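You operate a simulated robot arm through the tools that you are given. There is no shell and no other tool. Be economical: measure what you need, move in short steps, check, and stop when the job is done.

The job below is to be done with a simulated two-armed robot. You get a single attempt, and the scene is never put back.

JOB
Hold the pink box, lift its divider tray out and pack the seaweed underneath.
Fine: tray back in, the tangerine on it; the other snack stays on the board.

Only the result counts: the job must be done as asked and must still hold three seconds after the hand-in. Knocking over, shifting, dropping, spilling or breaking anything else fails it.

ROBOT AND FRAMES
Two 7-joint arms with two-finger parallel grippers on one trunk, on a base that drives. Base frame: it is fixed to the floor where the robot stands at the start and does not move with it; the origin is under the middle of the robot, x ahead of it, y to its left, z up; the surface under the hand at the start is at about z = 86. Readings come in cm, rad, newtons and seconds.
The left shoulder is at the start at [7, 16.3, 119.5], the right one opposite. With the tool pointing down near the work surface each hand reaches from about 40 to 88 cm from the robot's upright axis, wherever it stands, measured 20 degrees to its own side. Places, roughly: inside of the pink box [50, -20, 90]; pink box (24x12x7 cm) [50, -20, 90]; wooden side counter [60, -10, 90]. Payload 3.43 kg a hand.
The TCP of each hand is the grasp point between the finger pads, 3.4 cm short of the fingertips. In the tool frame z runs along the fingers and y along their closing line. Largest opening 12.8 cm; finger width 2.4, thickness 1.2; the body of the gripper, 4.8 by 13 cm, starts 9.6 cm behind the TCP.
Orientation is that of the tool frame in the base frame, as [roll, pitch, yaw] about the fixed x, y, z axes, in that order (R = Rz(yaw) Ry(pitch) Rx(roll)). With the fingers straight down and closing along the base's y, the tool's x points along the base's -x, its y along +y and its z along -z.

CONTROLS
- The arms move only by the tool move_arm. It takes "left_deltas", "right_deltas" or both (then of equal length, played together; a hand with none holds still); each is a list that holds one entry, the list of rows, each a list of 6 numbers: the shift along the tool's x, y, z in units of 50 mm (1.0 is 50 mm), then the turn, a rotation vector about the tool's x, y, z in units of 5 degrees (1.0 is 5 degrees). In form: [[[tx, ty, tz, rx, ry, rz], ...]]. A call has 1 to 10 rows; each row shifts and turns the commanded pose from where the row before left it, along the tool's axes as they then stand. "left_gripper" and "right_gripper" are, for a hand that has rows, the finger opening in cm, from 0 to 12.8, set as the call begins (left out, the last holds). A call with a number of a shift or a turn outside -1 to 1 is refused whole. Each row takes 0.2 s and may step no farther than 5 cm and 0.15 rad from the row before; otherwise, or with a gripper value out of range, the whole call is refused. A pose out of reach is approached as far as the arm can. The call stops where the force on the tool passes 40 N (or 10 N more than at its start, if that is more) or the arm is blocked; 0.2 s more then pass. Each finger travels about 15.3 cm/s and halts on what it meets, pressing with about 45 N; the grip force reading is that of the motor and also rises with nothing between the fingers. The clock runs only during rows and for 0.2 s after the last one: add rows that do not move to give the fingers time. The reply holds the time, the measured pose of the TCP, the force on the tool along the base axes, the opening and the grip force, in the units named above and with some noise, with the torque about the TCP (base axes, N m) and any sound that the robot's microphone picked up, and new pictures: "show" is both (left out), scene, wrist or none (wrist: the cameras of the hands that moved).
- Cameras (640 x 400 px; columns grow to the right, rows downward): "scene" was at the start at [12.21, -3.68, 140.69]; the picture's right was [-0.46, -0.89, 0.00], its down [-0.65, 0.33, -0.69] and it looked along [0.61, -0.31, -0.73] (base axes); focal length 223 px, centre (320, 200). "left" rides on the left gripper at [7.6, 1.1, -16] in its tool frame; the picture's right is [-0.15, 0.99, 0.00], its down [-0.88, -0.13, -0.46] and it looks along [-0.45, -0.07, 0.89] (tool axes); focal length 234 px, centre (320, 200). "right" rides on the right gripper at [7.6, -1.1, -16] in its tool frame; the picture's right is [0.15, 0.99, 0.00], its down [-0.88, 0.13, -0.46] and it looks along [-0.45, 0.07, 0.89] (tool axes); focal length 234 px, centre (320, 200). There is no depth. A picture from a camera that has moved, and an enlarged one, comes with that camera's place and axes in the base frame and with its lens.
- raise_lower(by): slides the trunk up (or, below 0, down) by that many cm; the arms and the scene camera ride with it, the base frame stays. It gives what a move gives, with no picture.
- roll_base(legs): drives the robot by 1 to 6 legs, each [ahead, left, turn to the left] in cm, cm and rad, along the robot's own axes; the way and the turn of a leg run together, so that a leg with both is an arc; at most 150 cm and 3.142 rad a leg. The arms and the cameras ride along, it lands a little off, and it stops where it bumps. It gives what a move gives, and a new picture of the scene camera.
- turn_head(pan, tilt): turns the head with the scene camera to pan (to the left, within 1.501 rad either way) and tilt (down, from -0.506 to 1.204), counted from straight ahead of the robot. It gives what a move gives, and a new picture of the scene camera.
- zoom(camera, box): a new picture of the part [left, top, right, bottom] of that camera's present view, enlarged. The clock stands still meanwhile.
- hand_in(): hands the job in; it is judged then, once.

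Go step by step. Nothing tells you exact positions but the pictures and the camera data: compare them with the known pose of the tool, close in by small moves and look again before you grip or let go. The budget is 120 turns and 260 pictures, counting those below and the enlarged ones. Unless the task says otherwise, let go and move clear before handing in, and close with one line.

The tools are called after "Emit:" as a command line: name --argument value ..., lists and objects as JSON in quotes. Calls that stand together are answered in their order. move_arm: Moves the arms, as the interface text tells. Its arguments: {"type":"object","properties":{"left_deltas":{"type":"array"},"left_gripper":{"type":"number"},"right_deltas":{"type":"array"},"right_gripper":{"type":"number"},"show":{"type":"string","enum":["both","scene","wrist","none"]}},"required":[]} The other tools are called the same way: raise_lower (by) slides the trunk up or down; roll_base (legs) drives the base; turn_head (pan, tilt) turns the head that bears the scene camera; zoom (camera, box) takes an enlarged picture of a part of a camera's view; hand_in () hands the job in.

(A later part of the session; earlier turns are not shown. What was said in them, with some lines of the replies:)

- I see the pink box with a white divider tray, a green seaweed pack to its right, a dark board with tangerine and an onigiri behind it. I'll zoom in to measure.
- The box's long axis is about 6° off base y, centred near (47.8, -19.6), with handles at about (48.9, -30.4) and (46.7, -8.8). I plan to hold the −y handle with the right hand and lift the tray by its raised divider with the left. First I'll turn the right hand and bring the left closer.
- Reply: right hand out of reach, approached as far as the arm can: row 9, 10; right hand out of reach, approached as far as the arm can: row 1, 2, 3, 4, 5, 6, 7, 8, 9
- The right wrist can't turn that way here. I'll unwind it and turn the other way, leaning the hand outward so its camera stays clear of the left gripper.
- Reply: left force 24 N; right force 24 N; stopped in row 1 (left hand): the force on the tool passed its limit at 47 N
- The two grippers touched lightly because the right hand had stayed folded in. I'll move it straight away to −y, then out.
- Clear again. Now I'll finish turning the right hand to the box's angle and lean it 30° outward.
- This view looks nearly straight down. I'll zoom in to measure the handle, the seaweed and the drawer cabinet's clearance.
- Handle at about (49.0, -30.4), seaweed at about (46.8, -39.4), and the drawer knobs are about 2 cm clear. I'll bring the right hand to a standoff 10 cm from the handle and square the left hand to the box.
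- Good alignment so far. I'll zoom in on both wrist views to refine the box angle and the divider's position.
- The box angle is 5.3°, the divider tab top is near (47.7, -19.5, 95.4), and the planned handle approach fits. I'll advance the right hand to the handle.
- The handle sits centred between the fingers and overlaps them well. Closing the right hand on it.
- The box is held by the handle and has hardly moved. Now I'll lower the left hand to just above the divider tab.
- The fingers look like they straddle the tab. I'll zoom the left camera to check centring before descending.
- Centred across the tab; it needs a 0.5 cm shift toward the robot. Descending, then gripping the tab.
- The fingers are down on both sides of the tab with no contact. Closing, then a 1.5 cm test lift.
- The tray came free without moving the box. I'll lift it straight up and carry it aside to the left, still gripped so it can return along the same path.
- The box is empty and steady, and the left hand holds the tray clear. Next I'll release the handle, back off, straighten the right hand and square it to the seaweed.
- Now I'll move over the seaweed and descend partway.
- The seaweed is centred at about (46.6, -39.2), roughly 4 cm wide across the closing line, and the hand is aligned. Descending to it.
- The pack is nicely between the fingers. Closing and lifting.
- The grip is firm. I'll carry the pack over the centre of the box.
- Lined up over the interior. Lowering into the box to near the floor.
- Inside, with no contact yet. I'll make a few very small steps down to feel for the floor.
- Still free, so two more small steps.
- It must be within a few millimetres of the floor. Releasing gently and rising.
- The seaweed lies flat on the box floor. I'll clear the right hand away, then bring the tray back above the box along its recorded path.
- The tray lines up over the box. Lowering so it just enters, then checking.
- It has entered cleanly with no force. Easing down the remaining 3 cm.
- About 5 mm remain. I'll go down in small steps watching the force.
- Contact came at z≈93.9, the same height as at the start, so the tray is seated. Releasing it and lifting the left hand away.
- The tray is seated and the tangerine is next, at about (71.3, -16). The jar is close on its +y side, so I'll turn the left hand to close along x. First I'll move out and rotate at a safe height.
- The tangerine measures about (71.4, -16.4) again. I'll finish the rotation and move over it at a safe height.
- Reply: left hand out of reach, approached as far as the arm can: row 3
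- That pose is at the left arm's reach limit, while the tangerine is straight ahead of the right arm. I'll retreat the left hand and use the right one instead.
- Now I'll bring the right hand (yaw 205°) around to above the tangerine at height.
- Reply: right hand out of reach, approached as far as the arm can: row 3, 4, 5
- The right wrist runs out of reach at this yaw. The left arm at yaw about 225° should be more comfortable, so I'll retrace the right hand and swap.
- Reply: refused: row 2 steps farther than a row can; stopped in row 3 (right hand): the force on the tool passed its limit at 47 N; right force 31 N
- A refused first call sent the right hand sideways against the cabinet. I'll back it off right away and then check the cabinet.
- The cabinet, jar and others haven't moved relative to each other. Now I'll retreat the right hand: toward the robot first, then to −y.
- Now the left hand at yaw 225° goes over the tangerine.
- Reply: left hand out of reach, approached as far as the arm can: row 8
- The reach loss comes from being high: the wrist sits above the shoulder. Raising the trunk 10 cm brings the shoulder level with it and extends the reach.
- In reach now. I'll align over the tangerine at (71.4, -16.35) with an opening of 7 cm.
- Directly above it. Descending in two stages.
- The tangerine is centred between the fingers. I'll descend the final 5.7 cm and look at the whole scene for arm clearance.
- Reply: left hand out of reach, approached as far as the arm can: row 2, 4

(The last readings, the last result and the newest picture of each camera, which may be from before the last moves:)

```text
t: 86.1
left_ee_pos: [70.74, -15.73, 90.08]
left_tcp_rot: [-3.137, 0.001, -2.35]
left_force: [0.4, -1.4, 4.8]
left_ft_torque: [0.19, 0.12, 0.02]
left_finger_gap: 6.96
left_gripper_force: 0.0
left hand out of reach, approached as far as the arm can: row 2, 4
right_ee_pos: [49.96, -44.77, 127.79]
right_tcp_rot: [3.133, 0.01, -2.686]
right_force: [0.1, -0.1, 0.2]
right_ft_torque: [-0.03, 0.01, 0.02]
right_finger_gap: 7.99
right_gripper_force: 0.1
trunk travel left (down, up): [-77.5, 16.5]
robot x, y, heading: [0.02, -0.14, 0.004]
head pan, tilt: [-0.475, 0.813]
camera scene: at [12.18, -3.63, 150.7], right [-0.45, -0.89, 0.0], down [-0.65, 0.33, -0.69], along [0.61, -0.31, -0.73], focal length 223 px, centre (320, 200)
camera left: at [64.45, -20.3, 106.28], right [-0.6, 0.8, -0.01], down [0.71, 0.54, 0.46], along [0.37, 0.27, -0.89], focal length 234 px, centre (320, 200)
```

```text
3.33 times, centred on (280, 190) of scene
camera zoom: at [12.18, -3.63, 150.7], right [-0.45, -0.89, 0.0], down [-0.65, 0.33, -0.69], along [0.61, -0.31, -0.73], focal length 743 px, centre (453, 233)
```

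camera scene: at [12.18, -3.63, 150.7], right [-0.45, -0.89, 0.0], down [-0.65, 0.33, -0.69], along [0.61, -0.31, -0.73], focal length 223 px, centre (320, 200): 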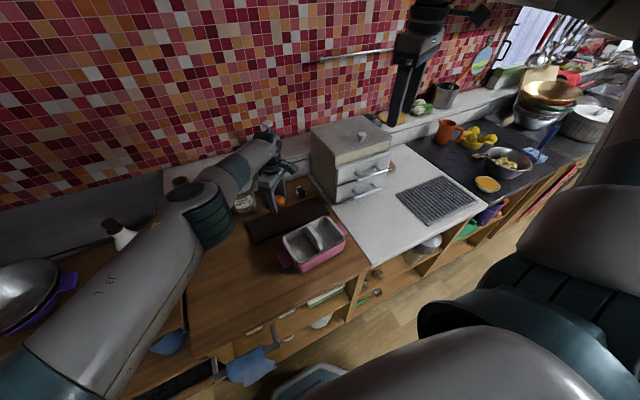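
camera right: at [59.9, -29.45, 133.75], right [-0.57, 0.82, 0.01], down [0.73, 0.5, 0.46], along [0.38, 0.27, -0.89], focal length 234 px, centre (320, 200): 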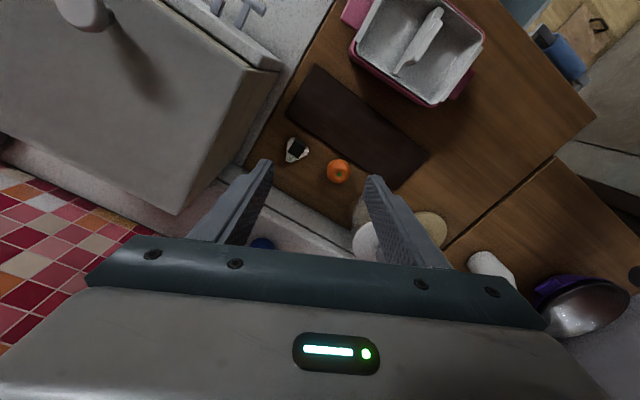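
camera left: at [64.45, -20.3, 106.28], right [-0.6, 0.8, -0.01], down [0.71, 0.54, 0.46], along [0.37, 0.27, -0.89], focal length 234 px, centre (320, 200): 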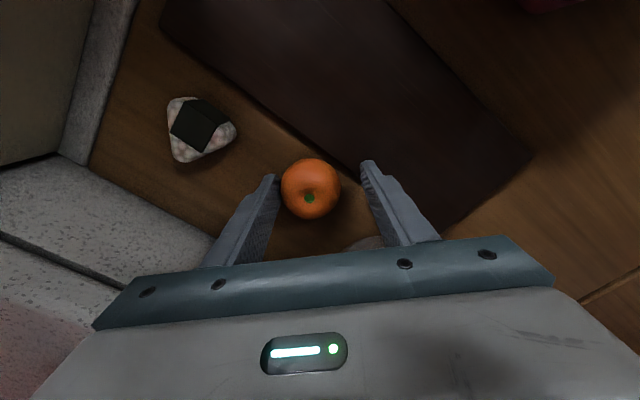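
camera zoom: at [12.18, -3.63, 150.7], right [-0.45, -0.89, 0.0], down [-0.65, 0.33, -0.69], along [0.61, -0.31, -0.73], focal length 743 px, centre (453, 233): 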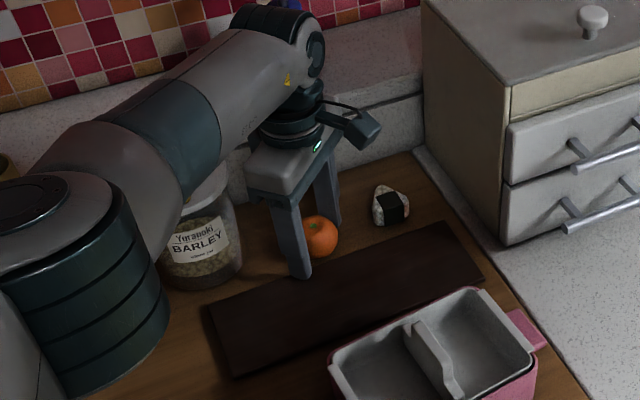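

The fingertip is touching something lightly, probably the dark board's edge, and the arm is again at its limit, now too low for the raised trunk. I'll rise 6 cm, lower the trunk 5 cm, and approach again.

Emit:
move_arm --left_deltas '[[[0, 0, -0.4, 0, 0, 0], [0, 0, -0.4, 0, 0, 0], [0, 0, -0.4, 0, 0, 0], [0, 0, -0.3, 0, 0, 0], [0, 0, 0, 0, 0, 0]]]' --show "none"

Emit:
raise_lower --by -5

Emit:
zoom --camera "left" --box '[160, 60, 480, 260]'

Emit:
zoom --camera "scene" --box '[210, 130, 350, 250]'

```text
t: 87.3
left_ee_pos: [70.7, -15.75, 97.77]
left_tcp_rot: [-3.14, -0.001, -2.349]
left_force: [-0.1, 0.1, -1.2]
left_ft_torque: [0.0, -0.01, 0.0]
left_finger_gap: 7.0
left_gripper_force: 0.0
right_ee_pos: [50.01, -44.84, 127.61]
right_tcp_rot: [3.133, 0.009, -2.686]
right_force: [-0.4, 0.3, -0.5]
right_ft_torque: [0.03, 0.0, 0.02]
right_finger_gap: 7.99
right_gripper_force: 0.0
trunk travel left (down, up): [-77.5, 16.5]
robot x, y, heading: [0.12, 0.17, 0.004]
head pan, tilt: [-0.475, 0.813]
```

```text
t: 88.2
left_ee_pos: [70.9, -15.68, 92.71]
left_tcp_rot: [-3.138, -0.003, -2.348]
left_force: [-0.4, -0.4, 1.3]
left_ft_torque: [0.04, -0.02, -0.01]
left_finger_gap: 6.99
left_gripper_force: 0.1
right_ee_pos: [50.03, -44.79, 122.73]
right_tcp_rot: [3.133, 0.008, -2.687]
right_force: [-0.1, -0.8, -0.4]
right_ft_torque: [0.02, 0.01, 0.03]
right_finger_gap: 7.99
right_gripper_force: 0.0
trunk travel left (down, up): [-72.5, 21.5]
robot x, y, heading: [-0.09, -0.04, 0.01]
head pan, tilt: [-0.475, 0.813]
```

```text
2.00 times, centred on (320, 160) of left
camera zoom: at [64.7, -20.26, 108.83], right [-0.6, 0.8, 0.0], down [0.71, 0.54, 0.45], along [0.36, 0.27, -0.89], focal length 468 px, centre (320, 280)
```

zoom: 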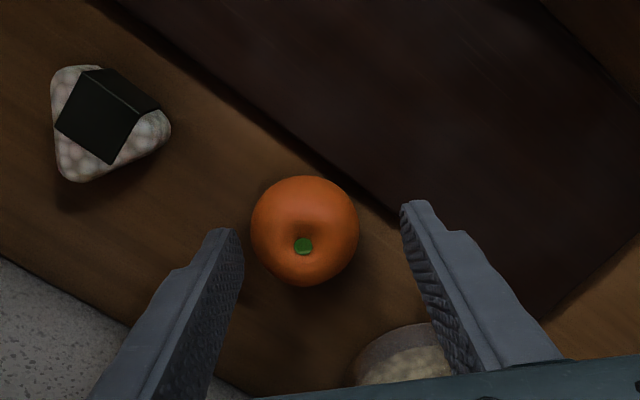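

```text
3.33 times, centred on (280, 190) of scene
camera zoom: at [12.18, -3.6, 145.7], right [-0.45, -0.89, 0.0], down [-0.65, 0.33, -0.69], along [0.61, -0.31, -0.73], focal length 743 px, centre (453, 233)
```

zoom: 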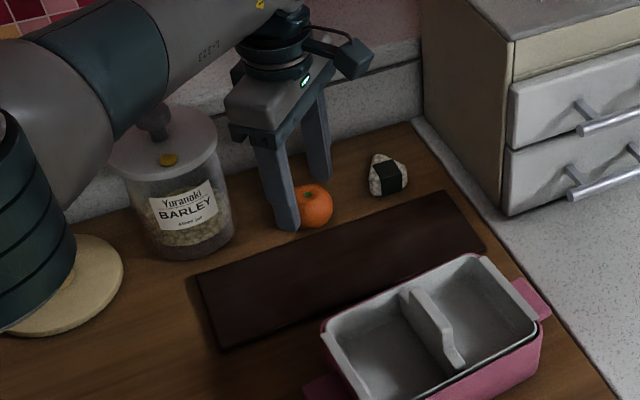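

The near finger would land on the dark board's edge at this angle. I'll rise, turn the hand 20° back (yaw about 205°), re-centre and narrow the opening a little.

Emit:
move_arm --left_deltas '[[[0, 0, -0.5, 0, 0, 0], [0, 0, -0.2, 0, 0, 1], [0, -0.08, 0, 0, 0, 1], [0, -0.07, 0, 0, 0, 1], [0, 0, 0, 0, 0, 1], [0, 0, 0, 0, 0, 0]]]' --left_gripper 6.2 --show "none"

Emit:
zoom --camera "left" --box '[160, 60, 480, 260]'

```text
t: 89.6
left_ee_pos: [71.39, -16.34, 96.12]
left_tcp_rot: [-3.139, -0.001, -2.7]
left_force: [-0.3, -0.1, 0.0]
left_ft_torque: [0.0, -0.02, -0.04]
left_finger_gap: 6.19
left_gripper_force: 0.0
right_ee_pos: [49.96, -44.76, 122.81]
right_tcp_rot: [3.133, 0.009, -2.685]
right_force: [0.1, 0.2, -0.2]
right_ft_torque: [-0.01, -0.04, -0.02]
right_finger_gap: 7.99
right_gripper_force: 0.1
trunk travel left (down, up): [-72.5, 21.5]
robot x, y, heading: [0.2, -0.01, -0.0]
head pan, tilt: [-0.475, 0.813]
```

```text
2.00 times, centred on (320, 160) of left
camera zoom: at [63.98, -18.53, 112.24], right [-0.29, 0.96, 0.0], down [0.85, 0.26, 0.46], along [0.44, 0.13, -0.89], focal length 468 px, centre (320, 280)
```

zoom: 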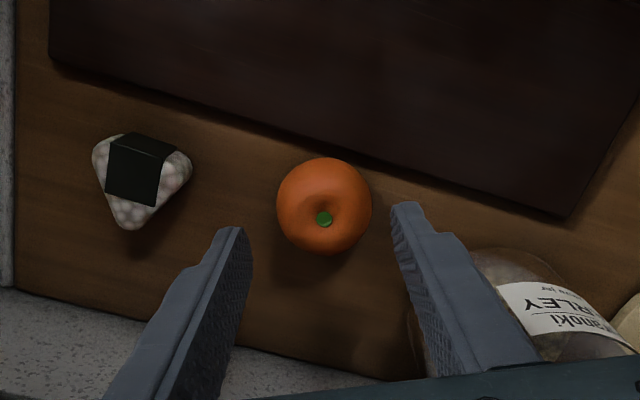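

Centred and now off the board. Descending.

Emit:
move_arm --left_deltas '[[[0, 0, 0.3, 0, 0, 0], [0, 0, 0.3, 0, 0, 0], [0, 0, 0.3, 0, 0, 0], [0, 0, 0.26, 0, 0, 0], [0, 0, 0, 0, 0, 0]]]' --show "scene"

Emit:
zoom --camera "left" --box '[160, 60, 480, 260]'

Emit:
zoom --camera "scene" --box '[210, 130, 350, 250]'

```text
t: 90.8
left_ee_pos: [71.26, -16.27, 90.51]
left_tcp_rot: [-3.138, 0.0, -2.698]
left_force: [0.4, 0.8, -0.2]
left_ft_torque: [-0.04, 0.02, 0.0]
left_finger_gap: 6.18
left_gripper_force: 0.1
right_ee_pos: [50.05, -44.81, 122.63]
right_tcp_rot: [3.133, 0.009, -2.685]
right_force: [-0.2, -0.1, 0.3]
right_ft_torque: [0.03, -0.01, -0.03]
right_finger_gap: 8.0
right_gripper_force: 0.0
trunk travel left (down, up): [-72.5, 21.5]
robot x, y, heading: [0.05, 0.18, -0.0]
head pan, tilt: [-0.475, 0.813]
camera scene: at [12.22, -3.61, 145.69], right [-0.45, -0.89, 0.0], down [-0.65, 0.33, -0.69], along [0.61, -0.31, -0.73], focal length 223 px, centre (320, 200)
```

scene: 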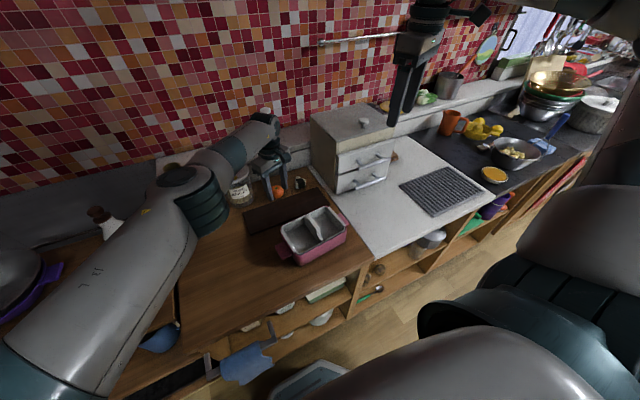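

```text
2.00 times, centred on (320, 160) of left
camera zoom: at [63.86, -18.51, 106.5], right [-0.29, 0.96, 0.0], down [0.85, 0.26, 0.46], along [0.44, 0.13, -0.89], focal length 468 px, centre (320, 280)
```

zoom: 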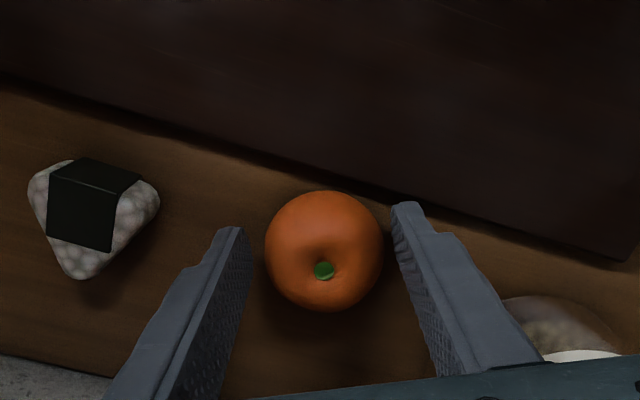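

```text
3.33 times, centred on (280, 190) of scene
camera zoom: at [12.22, -3.61, 145.69], right [-0.45, -0.89, 0.0], down [-0.65, 0.33, -0.69], along [0.61, -0.31, -0.73], focal length 743 px, centre (453, 233)
```

zoom: 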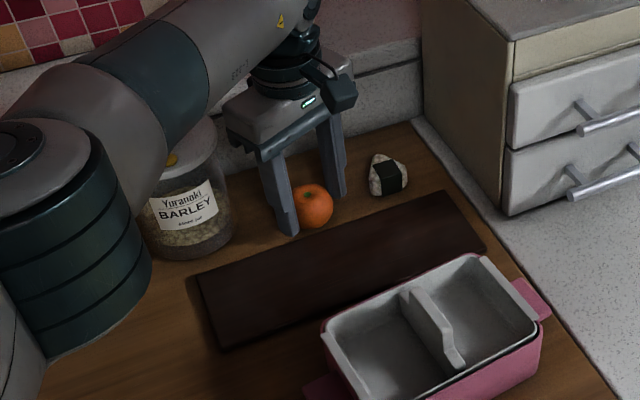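

Well placed. Closing on the tangerine.

Emit:
move_arm --left_deltas '[[[0, 0, 0.04, 0, 0, 0], [0, 0, 0, 0, 0, 0], [0, 0, 0, 0, 0, 0], [0, 0, 0, 0, 0, 0]]]' --left_gripper 4.0 --show "none"

Emit:
zoom --camera "left" --box '[160, 60, 480, 260]'

```text
t: 91.8
left_ee_pos: [71.26, -16.28, 90.31]
left_tcp_rot: [-3.137, 0.001, -2.697]
left_force: [5.8, -1.1, 13.4]
left_ft_torque: [0.11, -0.2, -0.09]
left_finger_gap: 4.78
left_gripper_force: 45.1
right_ee_pos: [49.97, -44.76, 122.69]
right_tcp_rot: [3.134, 0.01, -2.685]
right_force: [-0.3, 0.0, 0.0]
right_ft_torque: [0.01, -0.03, -0.04]
right_finger_gap: 8.0
right_gripper_force: 0.0
trunk travel left (down, up): [-72.5, 21.5]
robot x, y, heading: [0.35, -0.12, 0.006]
head pan, tilt: [-0.475, 0.813]
```

```text
2.00 times, centred on (320, 160) of left
camera zoom: at [63.83, -18.49, 106.42], right [-0.29, 0.96, -0.01], down [0.85, 0.26, 0.46], along [0.44, 0.13, -0.89], focal length 468 px, centre (320, 280)
```

zoom: 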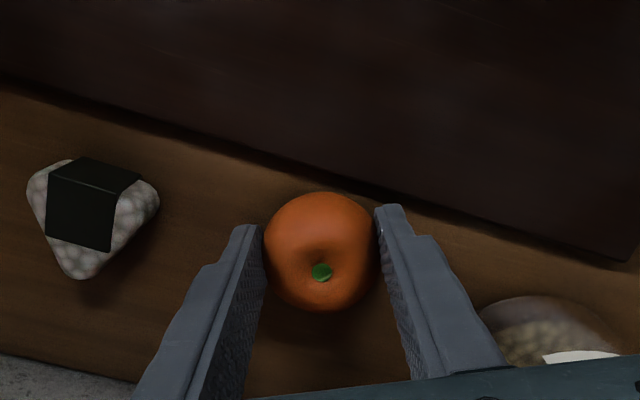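

Gripped at 4.8 cm. Lifting straight up.

Emit:
move_arm --left_deltas '[[[0, 0, -0.2, 0, 0, 0], [0, 0, -0.4, 0, 0, 0], [0, 0, -0.6, 0, 0, 0], [0, 0, -0.6, 0, 0, 0], [0, 0, -0.6, 0, 0, 0]]]'

Emit:
zoom --camera "scene" --box '[210, 130, 350, 250]'

```text
t: 93.0
left_ee_pos: [71.23, -16.22, 102.06]
left_tcp_rot: [-3.14, 0.0, -2.698]
left_force: [0.2, 0.3, 0.5]
left_ft_torque: [0.01, 0.03, 0.01]
left_finger_gap: 4.73
left_gripper_force: 45.0
right_ee_pos: [50.1, -44.74, 122.7]
right_tcp_rot: [3.132, 0.009, -2.686]
right_force: [0.0, -0.4, -0.6]
right_ft_torque: [0.0, -0.02, -0.02]
right_finger_gap: 8.0
right_gripper_force: 0.0
trunk travel left (down, up): [-72.5, 21.5]
robot x, y, heading: [-0.04, -0.43, 0.009]
head pan, tilt: [-0.475, 0.813]
camera scene: at [12.16, -3.62, 145.69], right [-0.45, -0.89, 0.0], down [-0.65, 0.33, -0.69], along [0.61, -0.31, -0.73], focal length 223 px, centre (320, 200)
camera left: at [63.92, -18.43, 118.14], right [-0.29, 0.96, 0.0], down [0.85, 0.26, 0.46], along [0.44, 0.13, -0.89], focal length 234 px, centre (320, 200)
```

scene: 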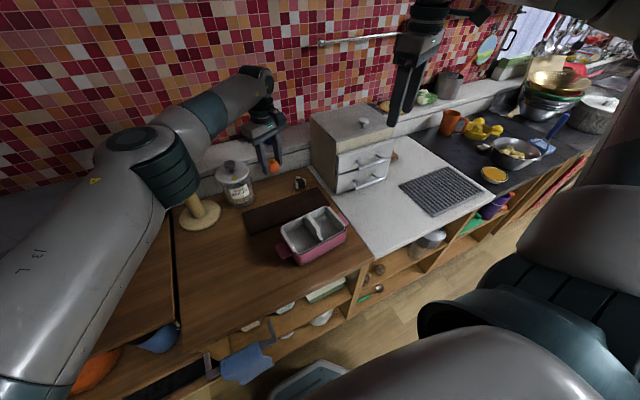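
left: 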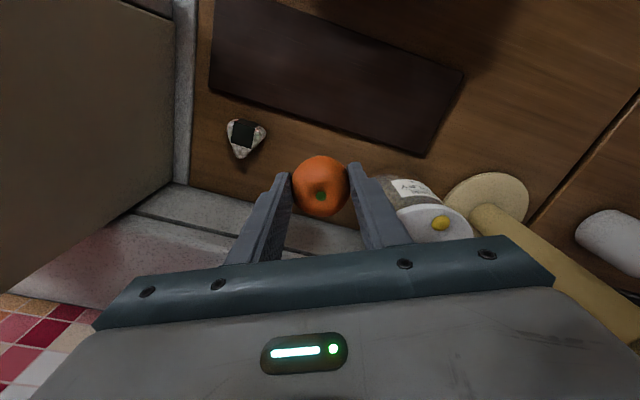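

```text
3.33 times, centred on (280, 190) of scene
camera zoom: at [12.16, -3.62, 145.69], right [-0.45, -0.89, 0.0], down [-0.65, 0.33, -0.69], along [0.61, -0.31, -0.73], focal length 743 px, centre (453, 233)
```

zoom: 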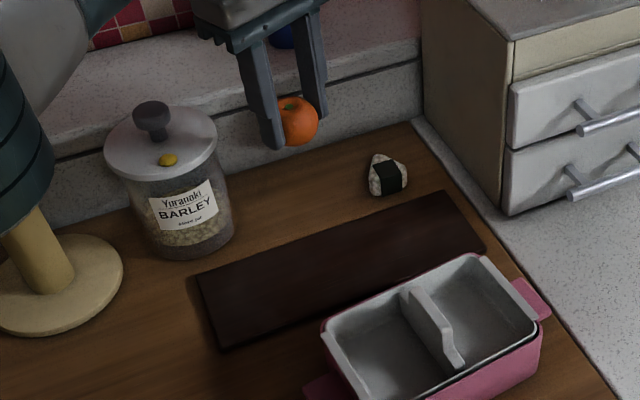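

The tangerine is held securely. I'll carry it above the +y compartment, at about (47.3, -15.4).

Emit:
move_arm --left_deltas '[[[0, 0, -0.8, 0, 0, 0], [0.708, 0.366, 0, 0, 0, 0], [0.708, 0.366, 0, 0, 0, 0], [0.708, 0.366, 0, 0, 0, 0], [0.708, 0.366, 0, 0, 0, 0], [0.708, 0.366, 0, 0, 0, 0], [0.708, 0.366, 0, 0, 0, 0], [0, 0, 0, 0, 0, 0]]]' --show "none"

Emit:
move_arm --left_deltas '[[[0, 0, 0, 0, 0, -1], [0, 0, 0, 0, 0, -1], [0, 0, 0, 0, 0, -1], [0, 0, 0, 0, 0, -1], [0, 0, 0, 0, 0, -1], [0, 0, 0, 0, 0, -1], [0, 0, 0, 0, 0, -1], [0, 0, 0, 0, 0, -1], [0, 0, 0, 0, 0, -1], [0, 0, 0, 0, 0, -1]]]'

Emit:
zoom --camera "left" --box '[160, 0, 480, 260]'

Emit:
zoom --camera "scene" --box '[230, 150, 390, 280]'

```text
t: 94.8
left_ee_pos: [47.46, -15.61, 106.12]
left_tcp_rot: [-3.14, -0.002, -2.698]
left_force: [0.5, 0.0, -0.3]
left_ft_torque: [-0.04, 0.02, 0.0]
left_finger_gap: 4.73
left_gripper_force: 44.8
right_ee_pos: [50.15, -44.63, 122.63]
right_tcp_rot: [3.133, 0.01, -2.685]
right_force: [0.5, 0.5, 0.5]
right_ft_torque: [0.02, -0.02, 0.01]
right_finger_gap: 7.98
right_gripper_force: 0.0
trunk travel left (down, up): [-72.5, 21.5]
robot x, y, heading: [-0.23, 0.2, 0.008]
head pan, tilt: [-0.475, 0.813]
```

```text
t: 97.0
left_ee_pos: [47.43, -15.36, 106.24]
left_tcp_rot: [-3.141, -0.003, -1.824]
left_force: [-0.1, -0.1, -1.0]
left_ft_torque: [0.02, -0.01, -0.02]
left_finger_gap: 4.71
left_gripper_force: 45.3
right_ee_pos: [50.15, -44.74, 122.64]
right_tcp_rot: [3.134, 0.008, -2.688]
right_force: [0.5, -0.9, 0.8]
right_ft_torque: [-0.01, 0.02, -0.01]
right_finger_gap: 8.0
right_gripper_force: 0.0
trunk travel left (down, up): [-72.5, 21.5]
robot x, y, heading: [-0.18, -0.02, 0.001]
head pan, tilt: [-0.475, 0.813]
camera scene: at [12.23, -3.63, 145.68], right [-0.45, -0.89, 0.0], down [-0.65, 0.33, -0.69], along [0.61, -0.31, -0.73], focal length 223 px, centre (320, 200)
camera left: at [44.43, -22.45, 122.3], right [-0.92, 0.39, 0.0], down [0.35, 0.82, 0.45], along [0.18, 0.42, -0.89], focal length 234 px, centre (320, 200)
```

scene: 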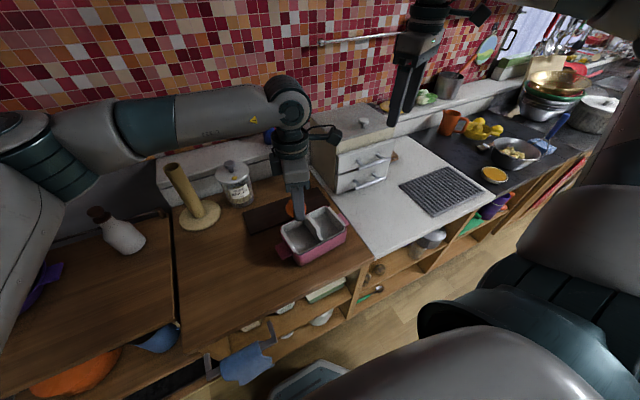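
left: 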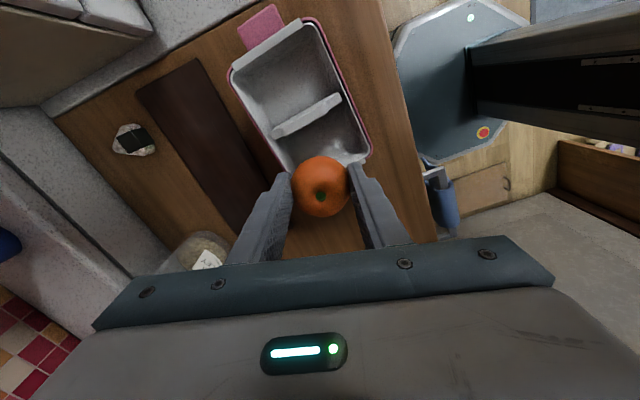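

```text
1.54 times, centred on (320, 130) of left
camera zoom: at [44.43, -22.45, 122.3], right [-0.92, 0.39, 0.0], down [0.35, 0.82, 0.45], along [0.18, 0.42, -0.89], focal length 360 px, centre (320, 308)
```

zoom: 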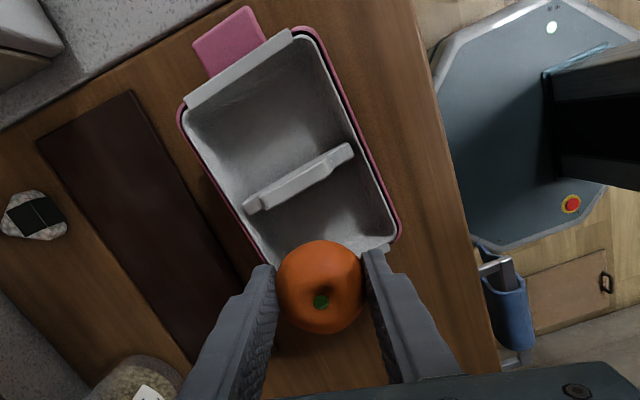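

```text
3.08 times, centred on (310, 215) of scene
camera zoom: at [12.23, -3.63, 145.68], right [-0.45, -0.89, 0.0], down [-0.65, 0.33, -0.69], along [0.61, -0.31, -0.73], focal length 686 px, centre (351, 154)
```

zoom: 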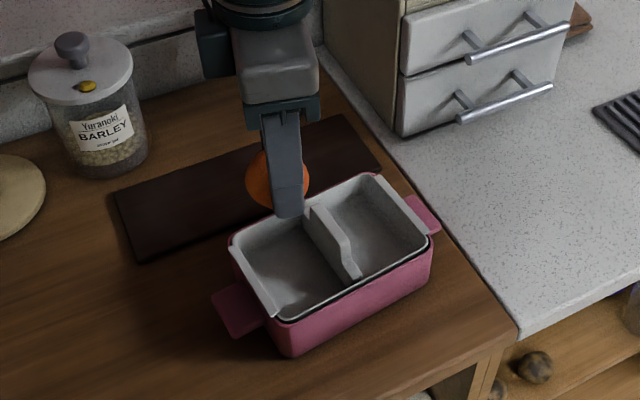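

Rotating a bit more so the fingers close along the box's width.

Emit:
move_arm --left_deltas '[[[0, 0, 0, 0, 0, -1], [0, 0, 0, 0, 0, -1], [0, 0, 0, 0, 0, -1], [0, 0, 0.2, 0, 0, -0.8], [0, 0, 0.4, 0, 0, 0], [0, 0, 0.4, 0, 0, 0], [0, 0, 0, 0, 0, 0]]]' --show "none"

Emit:
zoom --camera "left" --box '[160, 0, 480, 260]'

Emit:
zoom --camera "scene" --box '[250, 180, 370, 280]'

```text
t: 98.6
left_ee_pos: [47.41, -15.61, 101.2]
left_tcp_rot: [-3.141, -0.001, -1.495]
left_force: [-0.3, -0.1, -0.6]
left_ft_torque: [0.02, 0.0, 0.0]
left_finger_gap: 4.7
left_gripper_force: 45.1
right_ee_pos: [50.0, -44.78, 122.64]
right_tcp_rot: [3.134, 0.01, -2.685]
right_force: [0.8, -1.1, -0.1]
right_ft_torque: [0.0, 0.01, -0.03]
right_finger_gap: 8.01
right_gripper_force: 0.0
trunk travel left (down, up): [-72.5, 21.5]
robot x, y, heading: [0.27, 0.27, 0.009]
head pan, tilt: [-0.475, 0.813]
```

```text
1.54 times, centred on (320, 130) of left
camera zoom: at [46.79, -23.13, 117.28], right [-1.0, 0.07, 0.0], down [0.06, 0.89, 0.45], along [0.03, 0.45, -0.89], focal length 360 px, centre (320, 308)
```

zoom: 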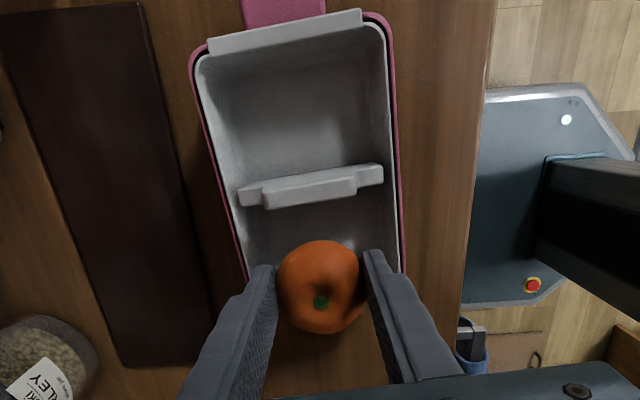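

```text
4.00 times, centred on (310, 230) of scene
camera zoom: at [12.21, -3.63, 145.69], right [-0.45, -0.89, 0.0], down [-0.65, 0.33, -0.69], along [0.61, -0.31, -0.73], focal length 892 px, centre (360, 80)
```

zoom: 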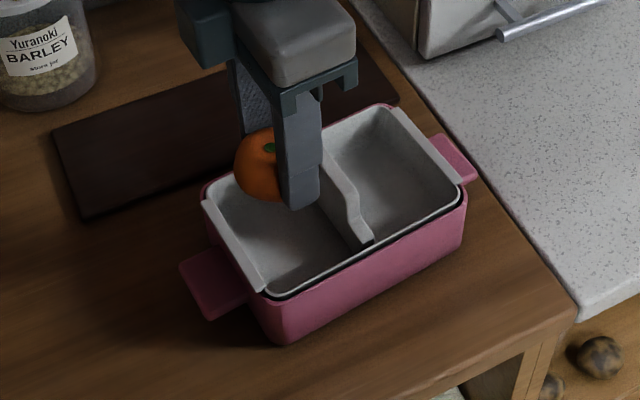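

Aligned with the compartment. Lowering the tangerine into it.

Emit:
move_arm --left_deltas '[[[-0.03, 0.04, 0.3, 0, 0, 0], [0, 0, 0.4, 0, 0, 0], [0, 0, 0.3, 0, 0, 0], [0, 0, 0.25, 0, 0, 0], [0, 0, 0.1, 0, 0, 0], [0, 0, 0, 0, 0, 0]]]' --show "none"

Emit:
zoom --camera "left" --box '[160, 0, 480, 260]'

Emit:
zoom --camera "scene" --box '[250, 180, 370, 280]'

```text
t: 100.0
left_ee_pos: [47.15, -15.41, 94.34]
left_tcp_rot: [-3.141, -0.005, -1.496]
left_force: [0.2, -0.2, -0.4]
left_ft_torque: [-0.01, -0.06, 0.01]
left_finger_gap: 4.7
left_gripper_force: 44.7
right_ee_pos: [49.98, -44.86, 122.67]
right_tcp_rot: [3.133, 0.009, -2.685]
right_force: [0.3, -0.2, 0.2]
right_ft_torque: [0.0, 0.0, 0.01]
right_finger_gap: 7.99
right_gripper_force: 0.1
trunk travel left (down, up): [-72.5, 21.5]
robot x, y, heading: [0.1, -0.02, -0.002]
head pan, tilt: [-0.475, 0.813]
```

```text
1.54 times, centred on (320, 130) of left
camera zoom: at [46.62, -23.03, 110.49], right [-1.0, 0.07, 0.0], down [0.06, 0.89, 0.45], along [0.03, 0.45, -0.89], focal length 360 px, centre (320, 308)
```

zoom: 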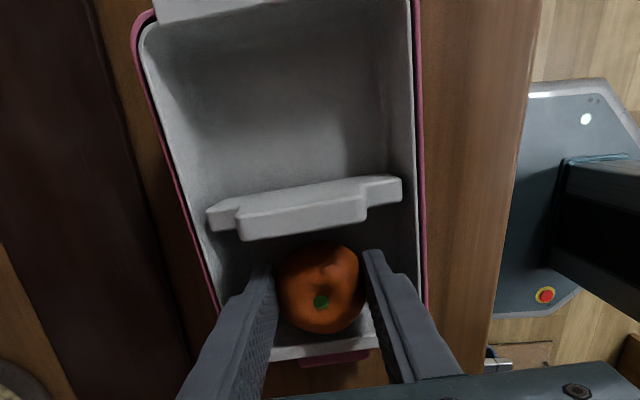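

```text
4.00 times, centred on (310, 230) of scene
camera zoom: at [12.23, -3.63, 145.69], right [-0.45, -0.89, 0.0], down [-0.65, 0.33, -0.69], along [0.61, -0.31, -0.73], focal length 892 px, centre (360, 80)
```

zoom: 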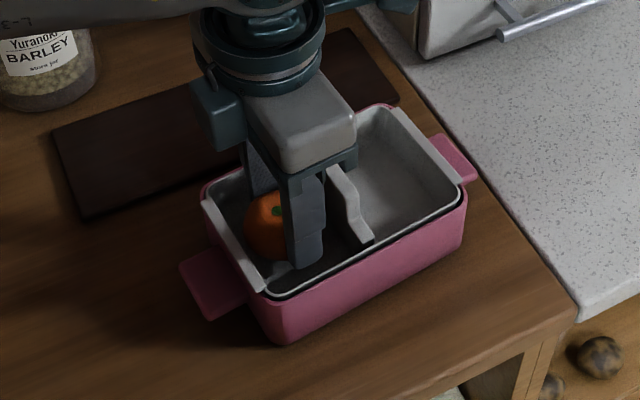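

Inside the compartment and free of contact. I'll ease down in small steps to feel the tray floor.

Emit:
move_arm --left_deltas '[[[0, 0, 0.05, 0, 0, 0], [0, 0, 0.05, 0, 0, 0], [0, 0, 0, 0, 0, 0]]]' --show "none"

Emit:
move_arm --left_deltas '[[[0, 0, 0.04, 0, 0, 0], [0, 0, 0, 0, 0, 0]]]' --show "none"

Emit:
move_arm --left_deltas '[[[0, 0, 0.03, 0, 0, 0], [0, 0, 0, 0, 0, 0]]]' --show "none"

```text
t: 100.8
left_ee_pos: [47.23, -15.29, 94.1]
left_tcp_rot: [-3.141, -0.004, -1.495]
left_force: [2.1, 0.0, 11.9]
left_ft_torque: [0.01, -0.05, -0.01]
left_finger_gap: 4.72
left_gripper_force: 44.7
right_ee_pos: [50.02, -44.73, 122.67]
right_tcp_rot: [3.132, 0.008, -2.687]
right_force: [1.2, -0.3, 0.3]
right_ft_torque: [0.0, -0.02, -0.01]
right_finger_gap: 7.99
right_gripper_force: 0.0
trunk travel left (down, up): [-72.5, 21.5]
robot x, y, heading: [-0.01, 0.11, 0.002]
head pan, tilt: [-0.475, 0.813]
```

```text
t: 101.4
left_ee_pos: [47.14, -15.38, 94.05]
left_tcp_rot: [-3.138, -0.005, -1.495]
left_force: [6.0, -1.0, 31.2]
left_ft_torque: [0.01, -0.11, -0.02]
left_finger_gap: 4.71
left_gripper_force: 45.3
right_ee_pos: [49.86, -44.69, 122.96]
right_tcp_rot: [3.132, 0.011, -2.685]
right_force: [0.0, 0.1, 0.0]
right_ft_torque: [0.0, 0.0, -0.01]
right_finger_gap: 7.97
right_gripper_force: 0.1
trunk travel left (down, up): [-72.5, 21.5]
robot x, y, heading: [-0.06, 0.15, 0.002]
head pan, tilt: [-0.475, 0.813]
```

```text
t: 102.0
left_ee_pos: [47.16, -15.45, 93.87]
left_tcp_rot: [-3.14, -0.006, -1.493]
left_force: [6.7, -2.7, 36.7]
left_ft_torque: [-0.02, -0.21, -0.01]
left_finger_gap: 4.7
left_gripper_force: 44.7
right_ee_pos: [49.83, -44.8, 122.78]
right_tcp_rot: [3.132, 0.011, -2.686]
right_force: [-1.1, -0.1, 1.2]
right_ft_torque: [0.01, 0.01, 0.02]
right_finger_gap: 7.97
right_gripper_force: 0.0
trunk travel left (down, up): [-72.5, 21.5]
robot x, y, heading: [0.02, 0.2, 0.003]
head pan, tilt: [-0.475, 0.813]
```

It's resting on the tray floor. I'll back off the pressing, open slightly and look.

Emit:
move_arm --left_deltas '[[[0, 0, -0.05, 0, 0, 0], [0, 0, -0.05, 0, 0, 0], [0, 0, 0, 0, 0, 0]]]' --show "none"

Emit:
move_arm --left_deltas '[[[0, 0, 0, 0, 0, 0], [0, 0, 0, 0, 0, 0], [0, 0, 0, 0, 0, 0]]]' --left_gripper 5.5 --show "none"

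Emit:
zoom --camera "left" --box '[160, 0, 480, 260]'

```text
t: 102.8
left_ee_pos: [47.2, -15.31, 93.99]
left_tcp_rot: [3.141, 0.001, -1.494]
left_force: [0.2, 0.3, -0.6]
left_ft_torque: [-0.01, -0.02, -0.03]
left_finger_gap: 4.66
left_gripper_force: 45.0
right_ee_pos: [50.04, -44.75, 122.63]
right_tcp_rot: [3.135, 0.011, -2.685]
right_force: [-0.2, -0.1, 0.2]
right_ft_torque: [-0.01, 0.0, -0.02]
right_finger_gap: 8.01
right_gripper_force: 0.1
trunk travel left (down, up): [-72.5, 21.5]
robot x, y, heading: [0.0, 0.28, -0.0]
head pan, tilt: [-0.475, 0.813]
```

```text
t: 103.6
left_ee_pos: [47.3, -15.28, 94.05]
left_tcp_rot: [-3.141, -0.002, -1.494]
left_force: [0.4, 0.0, -0.5]
left_ft_torque: [0.02, -0.03, -0.01]
left_finger_gap: 5.49
left_gripper_force: 0.1
right_ee_pos: [50.03, -44.84, 122.65]
right_tcp_rot: [3.134, 0.008, -2.687]
right_force: [-0.4, -0.1, 0.3]
right_ft_torque: [-0.01, -0.05, -0.03]
right_finger_gap: 8.01
right_gripper_force: 0.0
trunk travel left (down, up): [-72.5, 21.5]
robot x, y, heading: [0.32, 0.12, -0.001]
head pan, tilt: [-0.475, 0.813]
```

```text
1.54 times, centred on (320, 130) of left
camera zoom: at [46.67, -22.95, 110.2], right [-1.0, 0.07, 0.0], down [0.06, 0.89, 0.45], along [0.03, 0.45, -0.89], focal length 360 px, centre (320, 308)
```

zoom: 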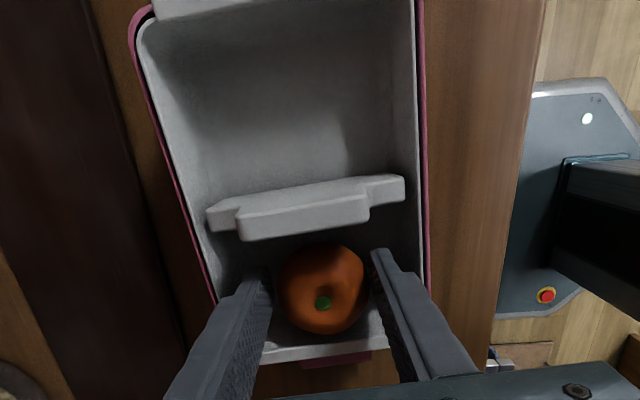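

Released, and the tangerine is sitting still. Rising straight up and checking everything.

Emit:
move_arm --left_deltas '[[[0, 0, -0.2, 0, 0, 0], [0, 0, -0.4, 0, 0, 0], [0, 0, -0.7, 0, 0, 0], [0, 0, -0.8, 0, 0, 0], [0, 0, -0.8, 0, 0, 0], [-0.8, 0, -0.4, 0, 0, 0], [-0.9, 0, 0, 0, 0, 0], [-0.9, 0, 0, 0, 0, 0], [-0.9, 0, 0, 0, 0, 0]]]'

Emit:
zoom --camera "scene" --box '[230, 150, 390, 280]'

Emit:
zoom --camera "left" --box '[160, 0, 480, 200]'

```text
t: 105.6
left_ee_pos: [45.75, 2.57, 110.66]
left_tcp_rot: [-3.141, -0.005, -1.495]
left_force: [0.1, -0.5, 0.5]
left_ft_torque: [-0.01, 0.04, -0.03]
left_finger_gap: 5.49
left_gripper_force: 0.1
right_ee_pos: [49.93, -44.61, 122.95]
right_tcp_rot: [3.135, 0.009, -2.686]
right_force: [-0.3, 0.1, 0.0]
right_ft_torque: [-0.05, -0.02, -0.03]
right_finger_gap: 8.0
right_gripper_force: 0.0
trunk travel left (down, up): [-72.5, 21.5]
robot x, y, heading: [-0.24, 0.17, 0.005]
head pan, tilt: [-0.475, 0.813]
camera scene: at [12.19, -3.32, 145.7], right [-0.45, -0.89, 0.0], down [-0.65, 0.33, -0.69], along [0.61, -0.31, -0.73], focal length 223 px, centre (320, 200)
camera left: at [45.22, -4.92, 126.74], right [-1.0, 0.07, 0.0], down [0.06, 0.89, 0.45], along [0.03, 0.45, -0.89], focal length 234 px, centre (320, 200)
```

scene: 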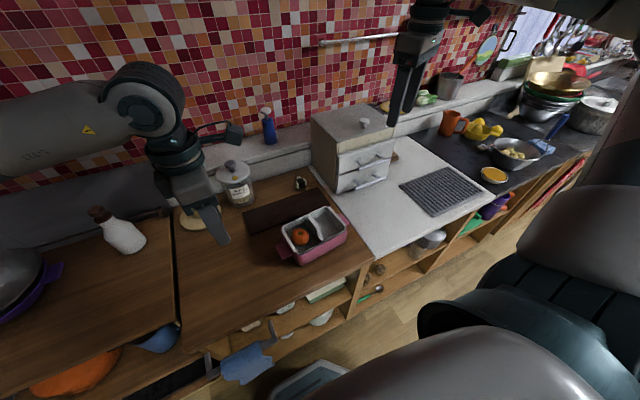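
left: 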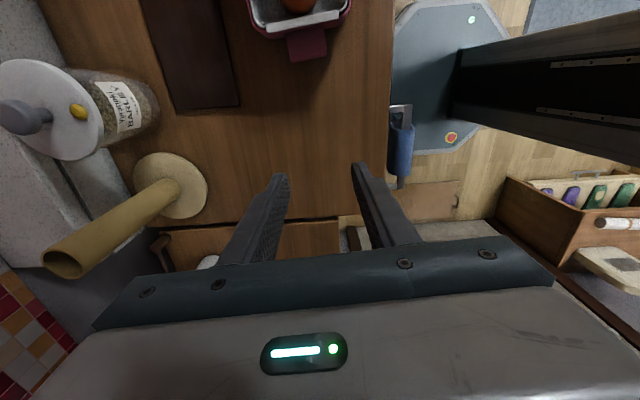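

```text
3.08 times, centred on (310, 215) of scene
camera zoom: at [12.19, -3.32, 145.7], right [-0.45, -0.89, 0.0], down [-0.65, 0.33, -0.69], along [0.61, -0.31, -0.73], focal length 686 px, centre (351, 154)
```

zoom: 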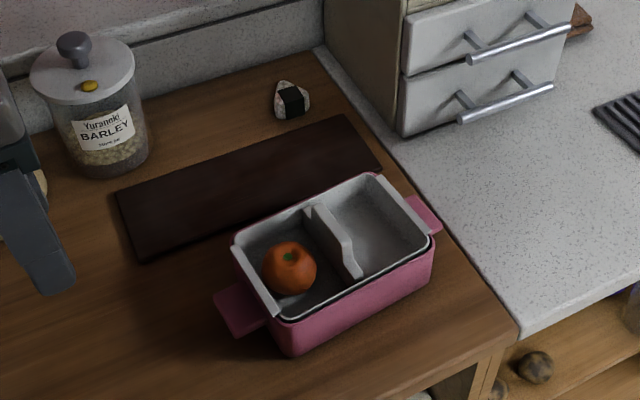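

```text
2.00 times, centred on (320, 100) of left
camera zoom: at [45.22, -4.92, 126.74], right [-1.0, 0.07, 0.0], down [0.06, 0.89, 0.45], along [0.03, 0.45, -0.89], focal length 468 px, centre (320, 400)
```

zoom: 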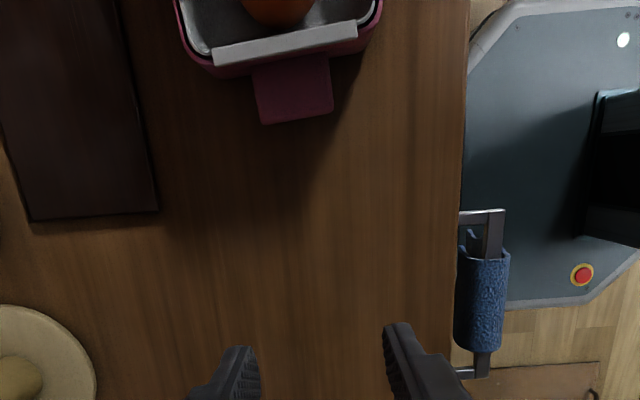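

The tray is seated with the tangerine in it, the seaweed is packed underneath, and the onigiri and everything else are where they were. Both hands are clear, so I'm handing in.

Emit:
hand_in

```text
The job is handed in.
```

The job is handed in: the seaweed is packed under the tray, the tray is back in the pink box with the tangerine on it, and the onigiri was left untouched. The right hand bumped the drawer cabinet once on the way (about 47 N), but pictures before and after showed no shift.
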